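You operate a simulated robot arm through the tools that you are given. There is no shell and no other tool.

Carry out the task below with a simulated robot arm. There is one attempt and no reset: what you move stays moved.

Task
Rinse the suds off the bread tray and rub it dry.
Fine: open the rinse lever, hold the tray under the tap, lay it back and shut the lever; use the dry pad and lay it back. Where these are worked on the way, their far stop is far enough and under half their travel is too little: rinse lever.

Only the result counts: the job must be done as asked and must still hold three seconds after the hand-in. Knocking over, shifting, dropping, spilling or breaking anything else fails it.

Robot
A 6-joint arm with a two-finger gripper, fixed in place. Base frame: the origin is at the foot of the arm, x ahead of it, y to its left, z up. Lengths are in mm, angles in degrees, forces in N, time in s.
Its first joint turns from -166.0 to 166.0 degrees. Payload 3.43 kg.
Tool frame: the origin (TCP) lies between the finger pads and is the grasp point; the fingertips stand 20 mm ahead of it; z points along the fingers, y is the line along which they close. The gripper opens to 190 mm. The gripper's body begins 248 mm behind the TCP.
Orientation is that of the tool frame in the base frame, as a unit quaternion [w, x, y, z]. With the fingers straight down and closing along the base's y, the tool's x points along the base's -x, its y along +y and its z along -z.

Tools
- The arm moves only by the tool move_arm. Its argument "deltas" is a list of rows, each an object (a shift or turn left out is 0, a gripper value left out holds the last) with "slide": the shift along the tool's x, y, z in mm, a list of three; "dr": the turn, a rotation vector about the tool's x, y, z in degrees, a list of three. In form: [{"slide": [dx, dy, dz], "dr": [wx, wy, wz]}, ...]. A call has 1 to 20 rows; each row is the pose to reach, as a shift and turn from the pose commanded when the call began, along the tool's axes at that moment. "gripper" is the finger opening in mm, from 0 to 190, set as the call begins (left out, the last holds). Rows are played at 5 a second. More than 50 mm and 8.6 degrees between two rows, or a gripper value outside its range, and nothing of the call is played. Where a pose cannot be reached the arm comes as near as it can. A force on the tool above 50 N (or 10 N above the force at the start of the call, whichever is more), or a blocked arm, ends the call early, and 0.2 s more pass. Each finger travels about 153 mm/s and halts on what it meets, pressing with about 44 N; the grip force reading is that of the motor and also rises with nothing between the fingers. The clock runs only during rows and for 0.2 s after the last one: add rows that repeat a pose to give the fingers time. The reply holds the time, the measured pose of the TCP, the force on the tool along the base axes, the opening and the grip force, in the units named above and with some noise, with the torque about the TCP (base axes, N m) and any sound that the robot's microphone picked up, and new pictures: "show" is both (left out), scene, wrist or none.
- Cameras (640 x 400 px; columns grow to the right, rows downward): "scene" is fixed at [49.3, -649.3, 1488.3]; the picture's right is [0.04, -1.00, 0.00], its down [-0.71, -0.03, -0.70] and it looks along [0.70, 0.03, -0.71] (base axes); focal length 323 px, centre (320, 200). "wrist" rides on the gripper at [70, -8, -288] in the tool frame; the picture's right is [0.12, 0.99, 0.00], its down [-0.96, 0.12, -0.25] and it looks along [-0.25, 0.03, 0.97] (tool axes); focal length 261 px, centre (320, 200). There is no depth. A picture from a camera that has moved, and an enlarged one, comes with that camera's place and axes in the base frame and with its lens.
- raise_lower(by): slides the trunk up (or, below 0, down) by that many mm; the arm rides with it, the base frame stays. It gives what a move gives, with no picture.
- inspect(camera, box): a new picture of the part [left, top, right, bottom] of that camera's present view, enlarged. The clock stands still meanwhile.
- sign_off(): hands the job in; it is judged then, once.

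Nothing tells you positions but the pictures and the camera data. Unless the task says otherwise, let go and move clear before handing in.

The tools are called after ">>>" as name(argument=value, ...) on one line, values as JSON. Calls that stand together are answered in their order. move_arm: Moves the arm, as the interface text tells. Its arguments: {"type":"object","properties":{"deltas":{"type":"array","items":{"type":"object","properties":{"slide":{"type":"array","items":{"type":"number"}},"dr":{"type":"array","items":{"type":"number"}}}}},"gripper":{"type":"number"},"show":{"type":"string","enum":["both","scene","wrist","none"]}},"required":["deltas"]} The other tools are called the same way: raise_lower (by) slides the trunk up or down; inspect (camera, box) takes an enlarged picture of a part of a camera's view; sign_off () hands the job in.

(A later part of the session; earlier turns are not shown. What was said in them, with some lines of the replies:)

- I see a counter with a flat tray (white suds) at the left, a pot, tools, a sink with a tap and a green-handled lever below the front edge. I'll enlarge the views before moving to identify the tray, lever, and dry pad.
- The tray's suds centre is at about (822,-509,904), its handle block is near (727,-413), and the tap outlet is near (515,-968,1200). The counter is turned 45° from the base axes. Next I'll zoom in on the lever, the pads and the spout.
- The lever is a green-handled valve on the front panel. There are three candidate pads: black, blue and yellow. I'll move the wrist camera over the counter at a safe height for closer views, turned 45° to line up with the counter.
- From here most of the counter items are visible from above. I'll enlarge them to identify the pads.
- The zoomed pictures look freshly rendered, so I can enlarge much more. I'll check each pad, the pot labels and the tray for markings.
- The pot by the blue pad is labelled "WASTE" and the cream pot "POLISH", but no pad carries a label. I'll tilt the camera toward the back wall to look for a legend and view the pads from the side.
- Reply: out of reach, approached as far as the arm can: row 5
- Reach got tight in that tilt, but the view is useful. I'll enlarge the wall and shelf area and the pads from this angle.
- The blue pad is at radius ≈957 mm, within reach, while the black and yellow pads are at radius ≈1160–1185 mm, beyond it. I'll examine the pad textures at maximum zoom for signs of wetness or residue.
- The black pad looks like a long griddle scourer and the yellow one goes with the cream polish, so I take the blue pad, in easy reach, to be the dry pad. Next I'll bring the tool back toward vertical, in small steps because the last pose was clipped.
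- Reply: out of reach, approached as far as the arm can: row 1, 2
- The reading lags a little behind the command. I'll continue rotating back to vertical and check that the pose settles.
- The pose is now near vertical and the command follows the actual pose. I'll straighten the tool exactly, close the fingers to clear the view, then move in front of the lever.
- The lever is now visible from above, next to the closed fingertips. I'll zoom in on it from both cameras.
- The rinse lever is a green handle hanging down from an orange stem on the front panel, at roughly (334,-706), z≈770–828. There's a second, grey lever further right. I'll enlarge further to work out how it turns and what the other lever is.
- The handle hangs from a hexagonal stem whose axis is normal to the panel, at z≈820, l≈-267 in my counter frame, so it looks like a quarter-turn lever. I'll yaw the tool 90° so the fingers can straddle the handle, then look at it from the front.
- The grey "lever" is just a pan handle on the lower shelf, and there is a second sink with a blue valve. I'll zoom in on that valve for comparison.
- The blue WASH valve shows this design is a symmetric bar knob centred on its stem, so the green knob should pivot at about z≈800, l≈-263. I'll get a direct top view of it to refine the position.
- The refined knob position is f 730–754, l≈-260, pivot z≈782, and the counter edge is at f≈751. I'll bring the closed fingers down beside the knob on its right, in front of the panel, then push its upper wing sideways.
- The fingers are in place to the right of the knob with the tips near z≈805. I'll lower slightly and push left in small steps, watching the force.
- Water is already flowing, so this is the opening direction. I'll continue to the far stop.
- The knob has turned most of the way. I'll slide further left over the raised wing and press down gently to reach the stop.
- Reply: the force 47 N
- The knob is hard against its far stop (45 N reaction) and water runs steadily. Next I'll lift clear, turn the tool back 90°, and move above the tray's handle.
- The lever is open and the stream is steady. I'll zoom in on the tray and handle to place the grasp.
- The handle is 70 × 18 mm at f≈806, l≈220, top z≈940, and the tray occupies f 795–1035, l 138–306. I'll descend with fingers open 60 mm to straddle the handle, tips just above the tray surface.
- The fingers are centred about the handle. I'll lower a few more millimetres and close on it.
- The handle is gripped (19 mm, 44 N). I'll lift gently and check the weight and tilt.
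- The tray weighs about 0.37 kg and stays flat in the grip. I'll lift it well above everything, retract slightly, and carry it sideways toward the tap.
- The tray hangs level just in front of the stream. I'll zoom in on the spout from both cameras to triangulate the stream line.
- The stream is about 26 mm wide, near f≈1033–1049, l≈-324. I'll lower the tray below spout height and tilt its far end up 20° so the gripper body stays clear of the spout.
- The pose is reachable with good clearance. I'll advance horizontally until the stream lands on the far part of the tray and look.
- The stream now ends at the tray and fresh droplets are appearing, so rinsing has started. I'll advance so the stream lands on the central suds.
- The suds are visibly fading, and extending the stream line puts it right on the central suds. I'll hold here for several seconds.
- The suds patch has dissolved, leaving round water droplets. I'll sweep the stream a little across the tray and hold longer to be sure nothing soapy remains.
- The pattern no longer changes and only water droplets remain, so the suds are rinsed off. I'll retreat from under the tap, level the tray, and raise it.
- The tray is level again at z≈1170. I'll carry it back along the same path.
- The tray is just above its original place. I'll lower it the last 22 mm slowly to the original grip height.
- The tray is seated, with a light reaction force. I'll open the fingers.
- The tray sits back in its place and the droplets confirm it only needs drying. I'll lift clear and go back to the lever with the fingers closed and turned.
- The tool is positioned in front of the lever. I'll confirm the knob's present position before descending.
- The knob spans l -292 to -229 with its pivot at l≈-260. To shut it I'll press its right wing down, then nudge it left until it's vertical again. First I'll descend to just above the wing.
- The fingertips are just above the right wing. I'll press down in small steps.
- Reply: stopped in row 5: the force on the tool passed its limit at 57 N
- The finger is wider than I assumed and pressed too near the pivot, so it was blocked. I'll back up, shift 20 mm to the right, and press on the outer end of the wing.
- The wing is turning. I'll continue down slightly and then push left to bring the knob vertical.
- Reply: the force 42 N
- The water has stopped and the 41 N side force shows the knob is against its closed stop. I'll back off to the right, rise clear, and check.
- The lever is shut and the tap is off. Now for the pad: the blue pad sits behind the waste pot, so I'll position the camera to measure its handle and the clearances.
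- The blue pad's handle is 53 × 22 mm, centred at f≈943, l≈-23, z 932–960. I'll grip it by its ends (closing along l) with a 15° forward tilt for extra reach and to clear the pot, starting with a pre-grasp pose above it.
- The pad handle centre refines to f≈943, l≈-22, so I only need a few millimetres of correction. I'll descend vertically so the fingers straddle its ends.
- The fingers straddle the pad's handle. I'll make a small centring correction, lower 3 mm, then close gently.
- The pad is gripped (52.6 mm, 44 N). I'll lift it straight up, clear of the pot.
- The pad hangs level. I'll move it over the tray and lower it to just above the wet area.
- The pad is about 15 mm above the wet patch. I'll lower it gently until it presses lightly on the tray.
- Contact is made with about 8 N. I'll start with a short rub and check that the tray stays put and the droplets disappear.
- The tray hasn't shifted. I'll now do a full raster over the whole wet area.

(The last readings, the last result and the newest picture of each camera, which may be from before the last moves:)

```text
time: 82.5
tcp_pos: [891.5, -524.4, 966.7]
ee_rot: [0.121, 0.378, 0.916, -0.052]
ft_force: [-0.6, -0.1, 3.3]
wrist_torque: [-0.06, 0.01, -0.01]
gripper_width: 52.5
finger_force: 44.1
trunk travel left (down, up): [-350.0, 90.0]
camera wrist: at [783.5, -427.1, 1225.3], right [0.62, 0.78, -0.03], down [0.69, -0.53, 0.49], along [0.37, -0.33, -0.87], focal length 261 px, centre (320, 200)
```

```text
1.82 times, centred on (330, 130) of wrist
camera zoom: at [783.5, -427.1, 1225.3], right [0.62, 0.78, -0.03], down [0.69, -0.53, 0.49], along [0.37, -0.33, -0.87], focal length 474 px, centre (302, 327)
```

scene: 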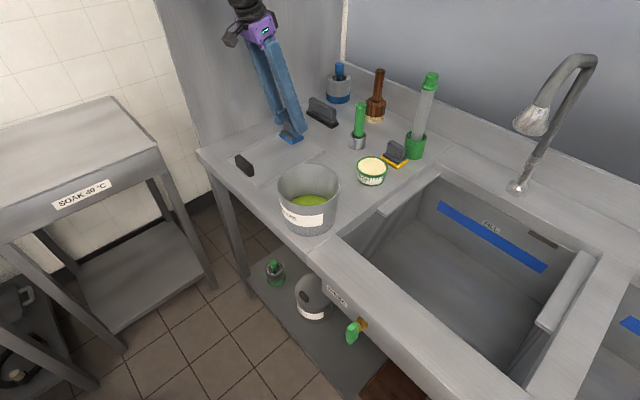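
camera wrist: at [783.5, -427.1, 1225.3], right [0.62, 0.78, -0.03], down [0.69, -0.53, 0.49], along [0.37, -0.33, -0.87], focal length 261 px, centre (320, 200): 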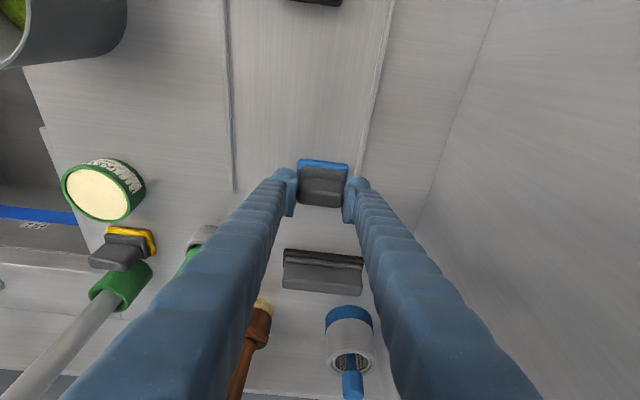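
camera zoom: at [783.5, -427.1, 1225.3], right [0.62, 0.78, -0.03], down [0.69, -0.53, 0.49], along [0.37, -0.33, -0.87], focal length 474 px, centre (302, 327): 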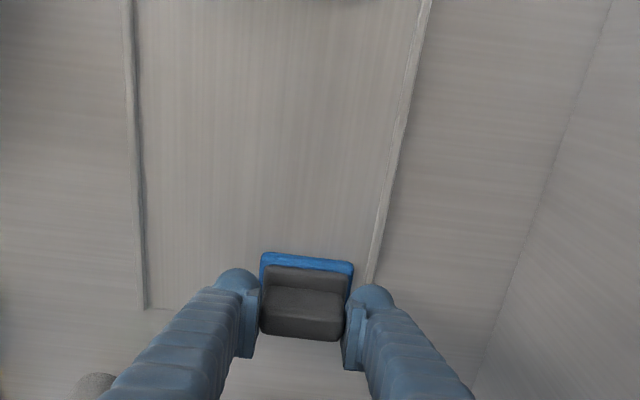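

All the droplets are gone and the tray hasn't moved, so the blue pad is doing the drying. I'll make one more full pass for good measure, ending over the middle.

>>> move_arm(deltas=[{"slide": [24.1, 0, -6.5]}, {"slide": [48.3, 0, -12.9]}, {"slide": [72.4, 0, -19.4]}, {"slide": [96.6, 0, -25.9]}, {"slide": [111.1, -10, -29.8]}, {"slide": [111.1, -38, -29.8]}, {"slide": [86.9, -38, -23.3]}, {"slide": [62.8, -38, -16.8]}, {"slide": [38.6, -38, -10.4]}, {"slide": [14.5, -38, -3.9]}, {"slide": [0, -50, 0]}, {"slide": [0, -76, 0]}, {"slide": [24.1, -76, -6.5]}, {"slide": [48.3, -76, -12.9]}, {"slide": [72.4, -76, -19.4]}, {"slide": [96.6, -76, -25.9]}, {"slide": [111.1, -76, -29.8]}, {"slide": [111.1, -50, -29.8]}, {"slide": [77.3, -38, -20.7]}, {"slide": [55.1, -38, -14.8]}], show="none")

>>> inspect(camera="scene", box=[220, 90, 340, 190])

```text
time: 86.7
tcp_pos: [824.1, -511.9, 965.1]
ee_rot: [0.122, 0.379, 0.916, -0.051]
ft_force: [-0.5, 4.1, 15.6]
wrist_torque: [0.2, 0.01, -0.06]
gripper_width: 52.6
finger_force: 43.9
trunk travel left (down, up): [-350.0, 90.0]
```

```text
4.00 times, centred on (280, 140) of scene
camera zoom: at [49.3, -649.3, 1488.3], right [0.04, -1.0, 0.0], down [-0.71, -0.03, -0.7], along [0.7, 0.03, -0.71], focal length 1290 px, centre (480, 440)
```

zoom: 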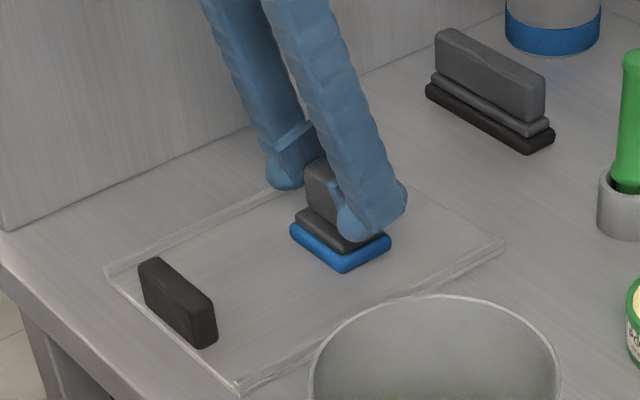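

The tray is dry and in place. I'll lift the pad and check that it still hangs level.

>>> move_arm(deltas=[{"slide": [-5.2, 0, -19.3]}, {"slide": [-15.5, 0, -58]}, {"slide": [-25.9, 0, -96.6]}, {"slide": [-32, 0, -119.3]}, {"slide": [-32, 0, -119.3]}], show="scene")

>>> inspect(camera="scene", box=[230, 60, 340, 190])

>>> inspect(camera="wrist", box=[220, 40, 440, 240])

```text
time: 87.9
tcp_pos: [823.2, -511.0, 1087.4]
ee_rot: [0.121, 0.379, 0.916, -0.053]
ft_force: [-0.6, 0.3, -1.1]
wrist_torque: [0.01, 0.02, -0.05]
gripper_width: 52.6
finger_force: 44.2
trunk travel left (down, up): [-350.0, 90.0]
```

scene: 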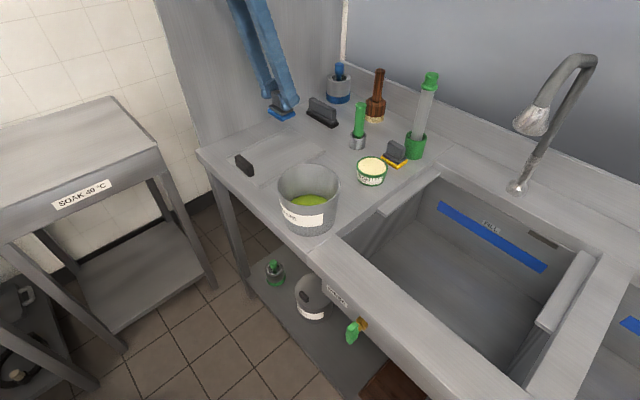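

```text
3.08 times, centred on (285, 125) of scene
camera zoom: at [49.3, -649.3, 1488.3], right [0.04, -1.0, 0.0], down [-0.71, -0.03, -0.7], along [0.7, 0.03, -0.71], focal length 992 px, centre (428, 431)
```

zoom: 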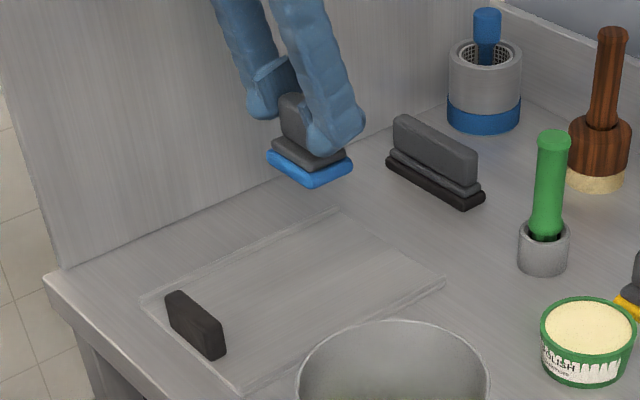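

```text
2.00 times, centred on (330, 140) of wrist
camera zoom: at [716.1, -414.8, 1347.5], right [0.62, 0.78, -0.03], down [0.69, -0.53, 0.49], along [0.37, -0.33, -0.87], focal length 521 px, centre (300, 320)
```

zoom: 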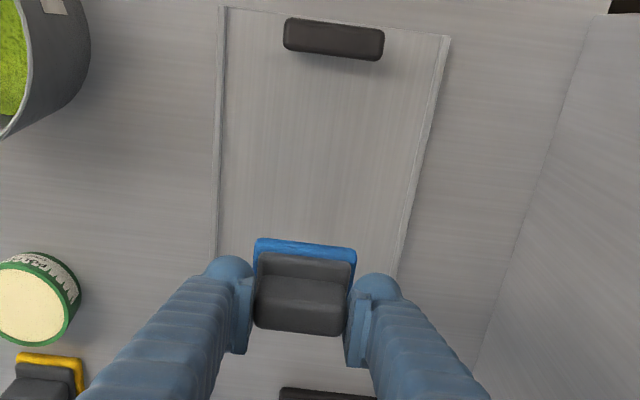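

The pad is still level and nothing else has moved. I'll carry it back above its original spot behind the waste pot and lower most of the way.

>>> move_arm(deltas=[{"slide": [0, -40, 0]}, {"slide": [0, -82, 0]}, {"slide": [0, -124, 0]}, {"slide": [0, -166, 0]}, {"slide": [0, -208, 0]}, {"slide": [-0.5, -245, 0]}, {"slide": [-0.5, -245, 0]}, {"slide": [9.5, -245, 38.6]}, {"slide": [19.7, -245, 77.3]}, {"slide": [27.5, -245, 106.3]}, {"slide": [27.5, -245, 106.3]}])

>>> inspect(camera="scene", box=[300, 140, 400, 220])

```text
time: 90.3
tcp_pos: [651.0, -684.0, 979.7]
ee_rot: [0.121, 0.38, 0.916, -0.052]
ft_force: [0.8, 0.3, -1.3]
wrist_torque: [0.04, 0.0, 0.02]
gripper_width: 52.8
finger_force: 43.5
trunk travel left (down, up): [-350.0, 90.0]
camera wrist: at [542.6, -587.1, 1240.6], right [0.62, 0.78, -0.03], down [0.69, -0.53, 0.49], along [0.37, -0.33, -0.87], focal length 261 px, centre (320, 200)
```

scene: 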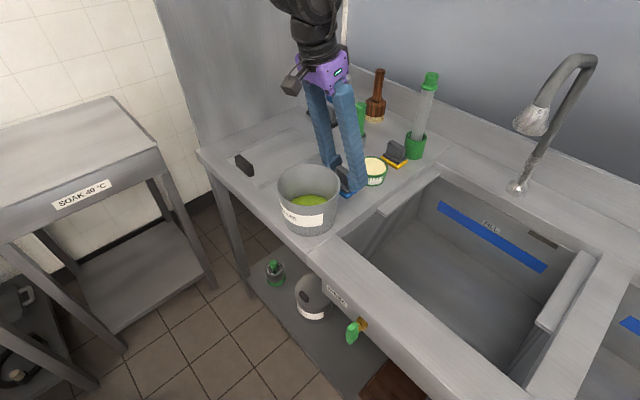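
wrist: 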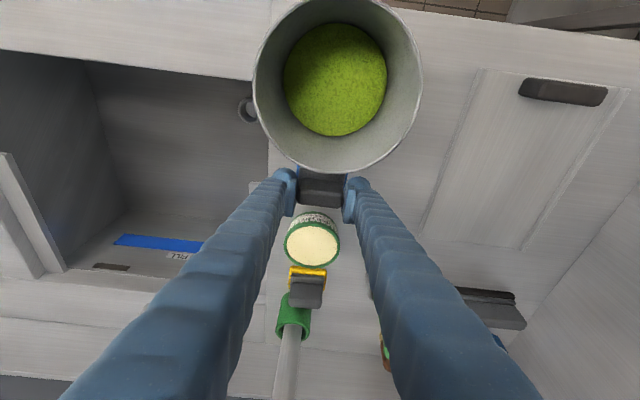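

```text
5.00 times, centred on (350, 180) of scene
camera zoom: at [49.3, -649.3, 1488.3], right [0.04, -1.0, 0.0], down [-0.71, -0.03, -0.7], along [0.7, 0.03, -0.71], focal length 1613 px, centre (170, 300)
```

zoom: 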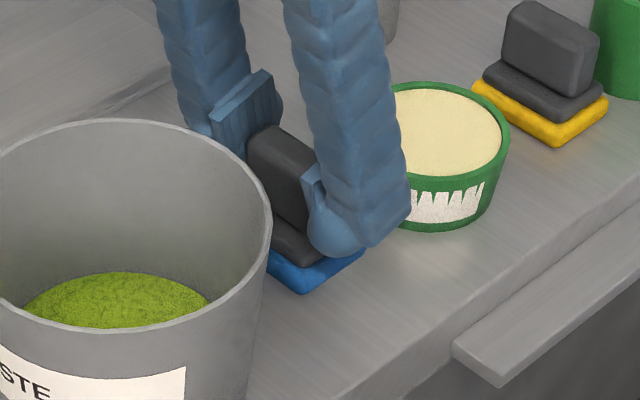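

The pad is right above its original spot. I'll lower the last 20 mm slowly.

>>> move_arm(deltas=[{"slide": [2.1, -1, 7.7]}, {"slide": [3.6, -1, 13.5]}, {"slide": [4.4, -1, 16.4]}, {"slide": [4.9, -1, 18.4]}, {"slide": [5.3, -1, 19.8]}, {"slide": [5.3, -1, 19.8]}], show="none")

>>> inspect(camera="scene", box=[300, 140, 400, 220])

```text
time: 91.7
tcp_pos: [649.7, -684.2, 959.7]
ee_rot: [0.121, 0.38, 0.916, -0.052]
ft_force: [-0.4, -0.5, 0.4]
wrist_torque: [-0.01, -0.05, 0.01]
gripper_width: 52.9
finger_force: 43.7
trunk travel left (down, up): [-350.0, 90.0]
```

```text
5.00 times, centred on (350, 180) of scene
camera zoom: at [49.3, -649.3, 1488.3], right [0.04, -1.0, 0.0], down [-0.71, -0.03, -0.7], along [0.7, 0.03, -0.71], focal length 1613 px, centre (170, 300)
```

zoom: 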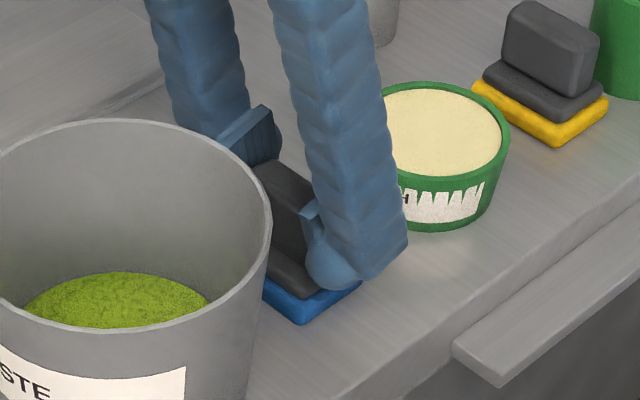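

It's just touching. I'll settle it another millimetre, then release.

>>> move_arm(deltas=[{"slide": [0.2, 0, 0.8]}, {"slide": [0.2, 0, 0.8]}], show="none")

>>> move_arm(deltas=[{"slide": [0, 0, 0]}, {"slide": [0, 0, 0]}, {"slide": [0, 0, 0]}], gripper=100, show="none")

>>> inspect(camera="scene", box=[300, 140, 400, 220])

>>> inspect(camera="wrist", box=[240, 130, 400, 250])

```text
time: 92.3
tcp_pos: [650.0, -684.7, 959.1]
ee_rot: [0.122, 0.38, 0.916, -0.052]
ft_force: [-1.4, 2.9, 8.6]
wrist_torque: [0.12, -0.01, 0.03]
gripper_width: 52.3
finger_force: 44.3
trunk travel left (down, up): [-350.0, 90.0]
```

```text
time: 93.1
tcp_pos: [648.9, -684.6, 956.2]
ee_rot: [0.121, 0.379, 0.916, -0.052]
ft_force: [0.2, -0.4, 0.2]
wrist_torque: [0.02, 0.0, 0.01]
gripper_width: 99.9
finger_force: 0.2
trunk travel left (down, up): [-350.0, 90.0]
```

```text
5.00 times, centred on (350, 180) of scene
camera zoom: at [49.3, -649.3, 1488.3], right [0.04, -1.0, 0.0], down [-0.71, -0.03, -0.7], along [0.7, 0.03, -0.71], focal length 1613 px, centre (170, 300)
```

zoom: 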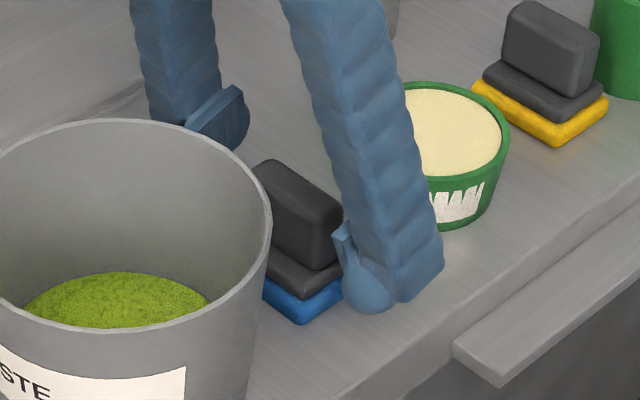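

```text
3.33 times, centred on (320, 190) of wrist
camera zoom: at [542.8, -588.1, 1217.8], right [0.62, 0.78, -0.03], down [0.69, -0.53, 0.49], along [0.37, -0.33, -0.87], focal length 869 px, centre (320, 233)
```

zoom: 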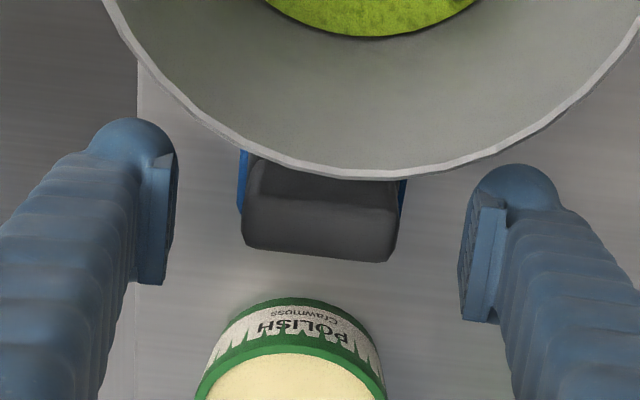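

The pad sits back in its original place. I'll rise straight up and retreat clear of the counter.

>>> move_arm(deltas=[{"slide": [-5.2, 0, -19.3]}, {"slide": [-15.5, 0, -58]}, {"slide": [-25.9, 0, -96.6]}, {"slide": [-36.2, 0, -135.2]}, {"slide": [-46.6, 0, -173.9]}, {"slide": [-54.3, 0, -202.8]}, {"slide": [-15.7, 0, -213.2]}, {"slide": [23, 0, -223.5]}, {"slide": [61.6, 0, -233.9]}, {"slide": [100.3, 0, -244.2]}, {"slide": [100.3, 0, -244.2]}])

>>> inspect(camera="scene", box=[200, 60, 440, 240])

>>> inspect(camera="scene", box=[230, 125, 325, 190])

>>> inspect(camera="scene", box=[310, 285, 400, 355])

```text
time: 95.5
tcp_pos: [536.8, -571.0, 1165.7]
ee_rot: [0.122, 0.381, 0.915, -0.052]
ft_force: [-1.0, 0.3, 1.1]
wrist_torque: [0.02, 0.01, 0.01]
gripper_width: 99.7
finger_force: 0.1
trunk travel left (down, up): [-350.0, 90.0]
camera wrist: at [430.0, -475.1, 1425.9], right [0.62, 0.78, -0.03], down [0.69, -0.53, 0.49], along [0.37, -0.33, -0.87], focal length 261 px, centre (320, 200)
```

scene: 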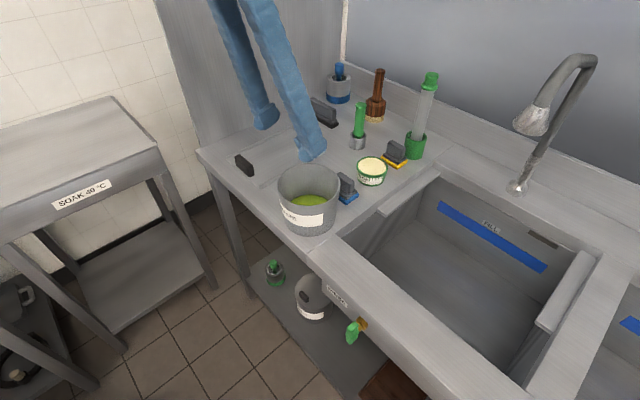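
wrist: 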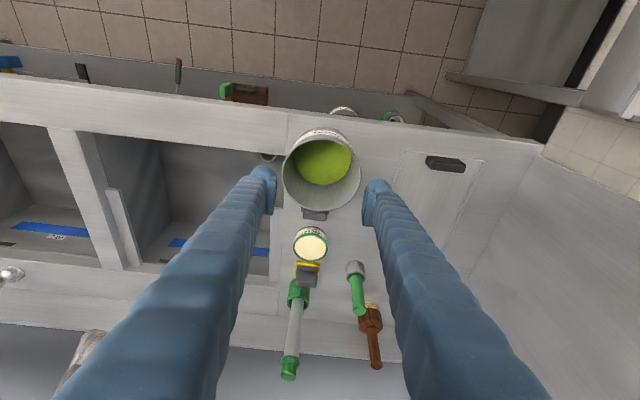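

```text
2.22 times, centred on (320, 150) of scene
camera zoom: at [49.3, -649.3, 1488.3], right [0.04, -1.0, 0.0], down [-0.71, -0.03, -0.7], along [0.7, 0.03, -0.71], focal length 717 px, centre (320, 311)
```

zoom: 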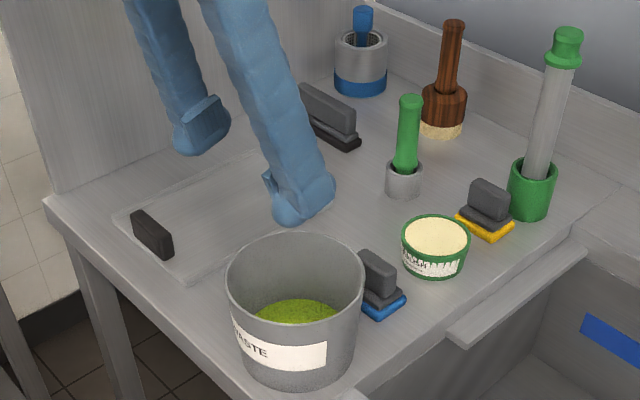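

```text
6.15 times, centred on (278, 158) of scene
camera zoom: at [49.3, -649.3, 1488.3], right [0.04, -1.0, 0.0], down [-0.71, -0.03, -0.7], along [0.7, 0.03, -0.71], focal length 1985 px, centre (582, 462)
```

zoom: 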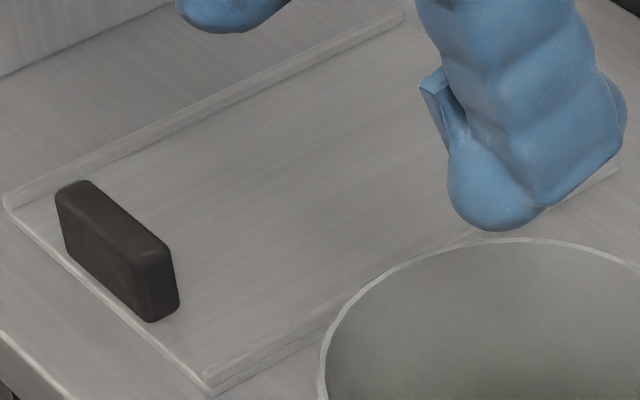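

```text
5.71 times, centred on (355, 320) of scene
camera zoom: at [49.3, -649.3, 1488.3], right [0.04, -1.0, 0.0], down [-0.71, -0.03, -0.7], along [0.7, 0.03, -0.71], focal length 1843 px, centre (120, -486)
```

zoom: 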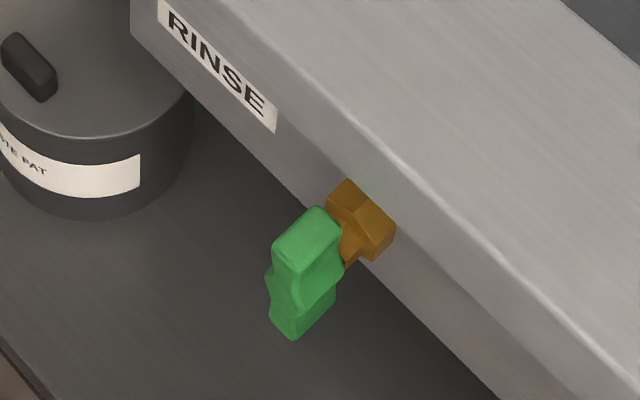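

Everything looks in order. I'll compare the lever's angle closely with the initial picture to confirm it's fully shut.

>>> inspect(camera="scene", box=[343, 313, 371, 346])

>>> inspect(camera="scene", box=[440, 30, 640, 230])

>>> inspect(camera="wrist", box=[370, 130, 500, 230])

```text
12.12 times, centred on (357, 330) of scene
camera zoom: at [49.3, -649.3, 1488.3], right [0.04, -1.0, 0.0], down [-0.71, -0.03, -0.7], along [0.7, 0.03, -0.71], focal length 3910 px, centre (-128, -1370)
```

zoom: 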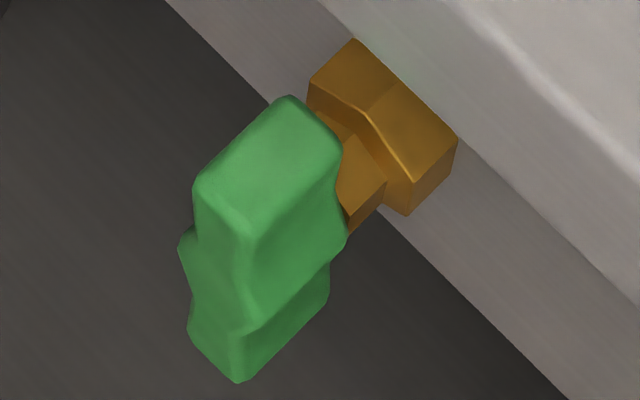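

```text
2.00 times, centred on (540, 130) of scene
camera zoom: at [49.3, -649.3, 1488.3], right [0.04, -1.0, 0.0], down [-0.71, -0.03, -0.7], along [0.7, 0.03, -0.71], focal length 645 px, centre (-120, 340)
```

zoom: 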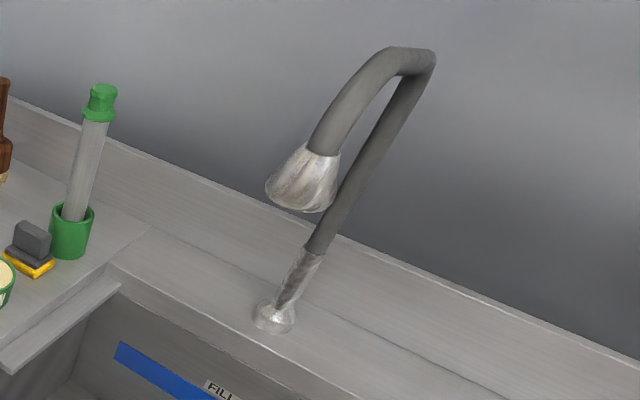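

```text
4.00 times, centred on (435, 180) of wrist
camera zoom: at [430.0, -475.1, 1425.9], right [0.62, 0.78, -0.03], down [0.69, -0.53, 0.49], along [0.37, -0.33, -0.87], focal length 1043 px, centre (-140, 280)
```

zoom: 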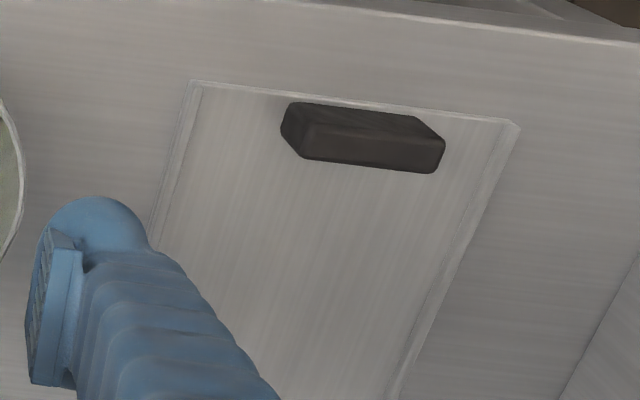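

The water is off, but the knob sits about 4° from its original position. I'll nudge its upper wing to the right, onto the closed stop, to be certain. First I'll straighten the tool and move above the left side of the lever.

>>> move_arm(deltas=[{"slide": [12.8, -36, -3.4], "dr": [0, 3, 0]}, {"slide": [25.5, -72, -6.8], "dr": [0, 6, 0]}, {"slide": [38.3, -108, -10.3], "dr": [0, 9, 0]}, {"slide": [51, -144, -13.7], "dr": [0, 12, 0]}, {"slide": [63.8, -180, -17.1], "dr": [0, 15, 0]}, {"slide": [63.8, -180, -17.1], "dr": [0, 15, 0]}], gripper=0, show="none")

```text
time: 96.9
tcp_pos: [360.8, -650.6, 1168.4]
ee_rot: [0.001, 0.382, 0.924, -0.001]
ft_force: [0.3, 0.6, -1.0]
wrist_torque: [0.04, -0.03, 0.0]
gripper_width: 0.0
finger_force: 34.1
trunk travel left (down, up): [-350.0, 90.0]
```

The tool is vertical at f≈715, l≈-205. I'll descend beside the knob's left side.

>>> move_arm(deltas=[{"slide": [0, 0, 45]}, {"slide": [0, 0, 90]}, {"slide": [0, 0, 135]}, {"slide": [0, 0, 180]}, {"slide": [0, 0, 225]}, {"slide": [0, 0, 270]}, {"slide": [-2, 0, 315]}, {"slide": [-3, 0, 351]}, {"slide": [-3, 0, 351]}], show="scene")

>>> inspect(camera="scene", box=[310, 280, 390, 350])

```text
time: 98.9
tcp_pos: [364.0, -654.8, 814.3]
ee_rot: [0.001, 0.384, 0.923, -0.001]
ft_force: [-0.2, -0.4, 0.4]
wrist_torque: [0.04, -0.02, 0.0]
gripper_width: 0.2
finger_force: 34.7
trunk travel left (down, up): [-350.0, 90.0]
```

scene: 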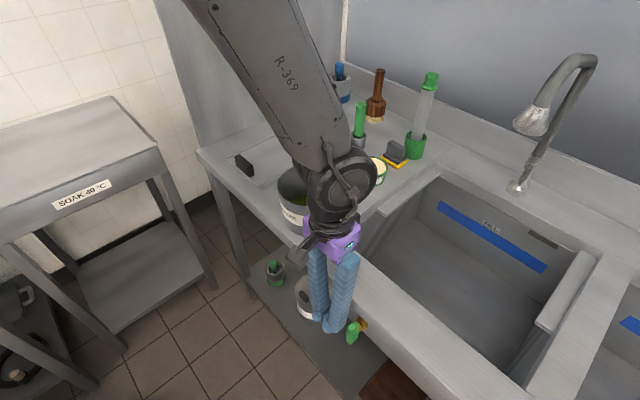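

```text
5.71 times, centred on (350, 315) of scene
camera zoom: at [49.3, -649.3, 1488.3], right [0.04, -1.0, 0.0], down [-0.71, -0.03, -0.7], along [0.7, 0.03, -0.71], focal length 1843 px, centre (149, -457)
```

zoom: 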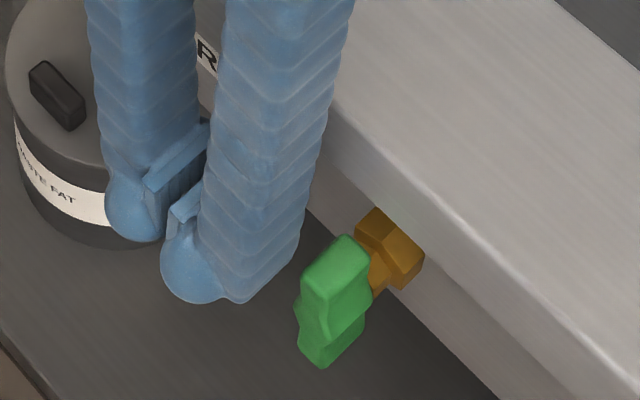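

The fingers are just left of the knob's upper wing. I'll push right in small steps until it meets the closed stop.

>>> move_arm(deltas=[{"slide": [0, -4, 0]}, {"slide": [0, -8, 0]}, {"slide": [0, -11, 0]}, {"slide": [0, -14, 0]}, {"slide": [0, -16, 0]}, {"slide": [0, -18, 0]}], show="none")

>>> inspect(camera="scene", box=[343, 313, 371, 346])

```text
time: 100.3
tcp_pos: [353.0, -665.5, 817.1]
ee_rot: [0.001, 0.382, 0.924, -0.003]
ft_force: [17.9, 12.3, 5.9]
wrist_torque: [-0.17, 0.08, 0.43]
gripper_width: 0.2
finger_force: 34.5
trunk travel left (down, up): [-350.0, 90.0]
```

```text
12.12 times, centred on (357, 330) of scene
camera zoom: at [49.3, -649.3, 1488.3], right [0.04, -1.0, 0.0], down [-0.71, -0.03, -0.7], along [0.7, 0.03, -0.71], focal length 3910 px, centre (-128, -1370)
```

zoom: 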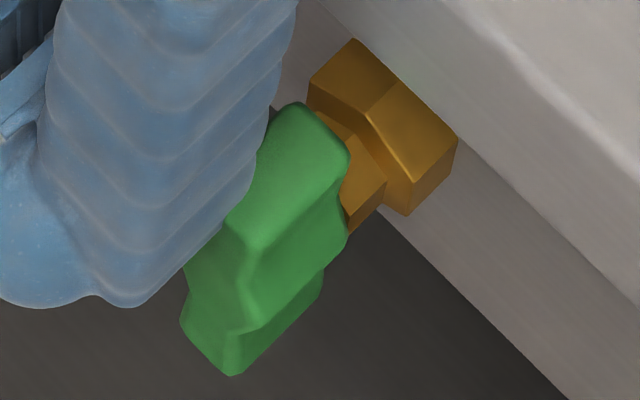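

The knob now matches its initial shut position, pressing at about 22 N on the stop. I'll back off left, rise, and check the final state.

>>> move_arm(deltas=[{"slide": [0, 8, 0]}, {"slide": [0, 18, 0]}, {"slide": [3, 18, -40]}, {"slide": [3, 18, -85]}, {"slide": [3, 18, -130]}, {"slide": [3, 18, -175]}, {"slide": [3, 18, -220]}, {"slide": [3, 18, -265]}, {"slide": [3, 18, -310]}, {"slide": [30, 18, -350]}, {"slide": [70, 18, -370]}, {"slide": [110, 18, -390]}, {"slide": [110, 18, -390]}])

>>> inspect(camera="scene", box=[343, 313, 371, 346])

>>> inspect(camera="scene", box=[200, 60, 440, 240])

>>> inspect(camera="scene", box=[230, 125, 325, 190])

```text
time: 103.1
tcp_pos: [290.5, -578.5, 1202.0]
ee_rot: [0.001, 0.383, 0.924, -0.002]
ft_force: [0.4, 0.8, 0.5]
wrist_torque: [-0.05, 0.06, 0.01]
gripper_width: 0.0
finger_force: 34.6
trunk travel left (down, up): [-350.0, 90.0]
camera wrist: at [234.8, -532.5, 1490.9], right [0.62, 0.79, 0.0], down [0.76, -0.6, 0.25], along [0.19, -0.16, -0.97], focal length 261 px, centre (320, 200)
```

scene: 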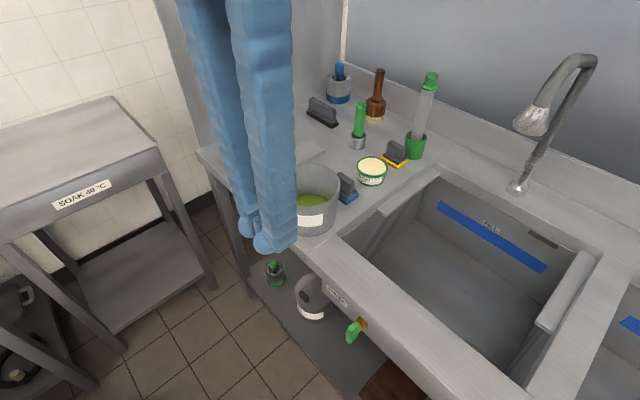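
wrist: 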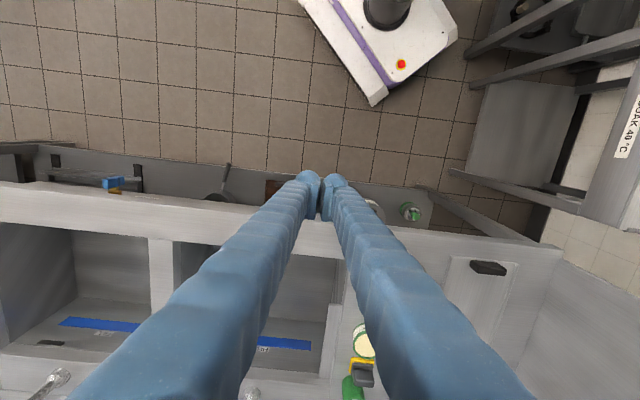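

```text
12.12 times, centred on (357, 330) of scene
camera zoom: at [49.3, -649.3, 1488.3], right [0.04, -1.0, 0.0], down [-0.71, -0.03, -0.7], along [0.7, 0.03, -0.71], focal length 3910 px, centre (-128, -1370)
```

zoom: 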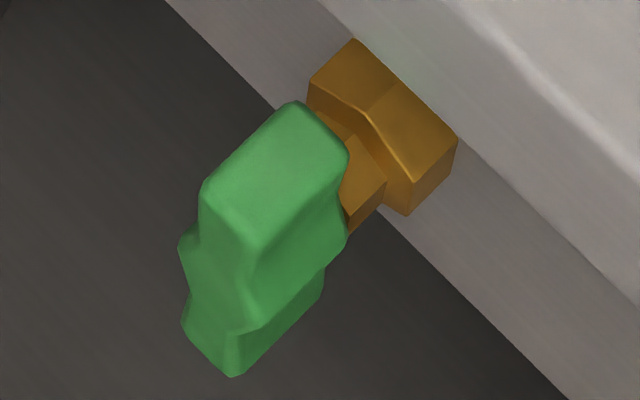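

```text
2.22 times, centred on (320, 150) of scene
camera zoom: at [49.3, -649.3, 1488.3], right [0.04, -1.0, 0.0], down [-0.71, -0.03, -0.7], along [0.7, 0.03, -0.71], focal length 717 px, centre (320, 311)
```

zoom: 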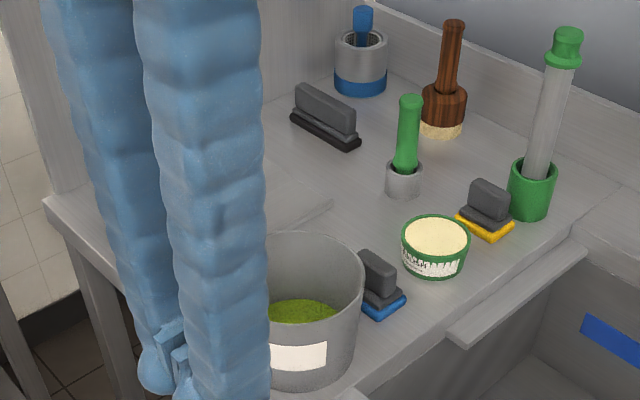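

```text
6.15 times, centred on (278, 158) of scene
camera zoom: at [49.3, -649.3, 1488.3], right [0.04, -1.0, 0.0], down [-0.71, -0.03, -0.7], along [0.7, 0.03, -0.71], focal length 1985 px, centre (582, 462)
```

zoom: 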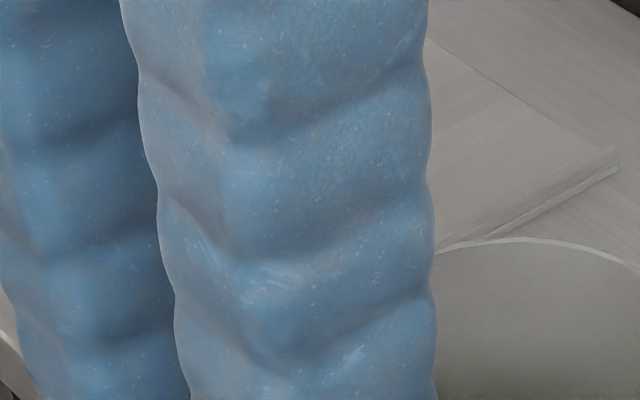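

The lever matches its original shut position, the tap is off, and the pad and tray are back. I'll take one last close look at the tray surface before handing in.

>>> inspect(camera="wrist", box=[420, 235, 560, 390])

```text
2.58 times, centred on (490, 312) of wrist
camera zoom: at [234.8, -532.5, 1490.9], right [0.62, 0.79, 0.0], down [0.76, -0.6, 0.25], along [0.19, -0.16, -0.97], focal length 673 px, centre (-119, -90)
```

zoom: 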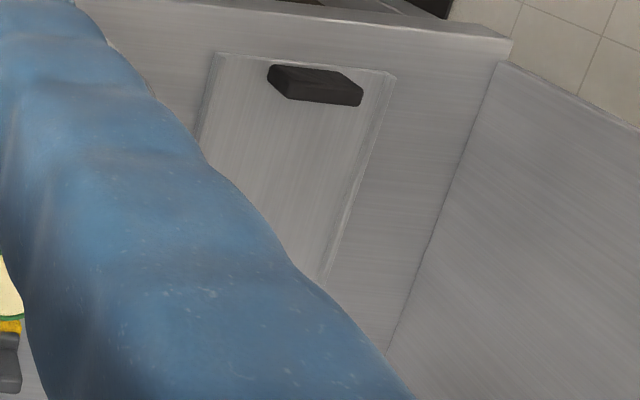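

The tray is clean, dry and in its original place. The lever is shut, the blue pad is back where it was, and the arm is clear of the counter, so I'm handing in.

>>> sign_off()

```text
The job is handed in.
```

The bread tray is rinsed and rubbed dry, and it is back in its original place; I've handed the job in. No suds or water droplets showed in the parts of the tray I could see in the last pictures.

- **Rinse lever:** I opened it to its far stop for the rinse. On shutting it the knob stopped about 4° short, so I nudged it fully onto its stop. It now matches its starting position and the tap is off.
- **Dry pad:** None of the three pads was labelled. I used the blue one because it was the only pad within easy reach, and the droplets disappeared as it passed. It is back on its original spot behind the waste pot.
- **Everything else:** I saw nothing knocked over, moved or spilled, and the arm is clear of the counter with nothing in the gripper.
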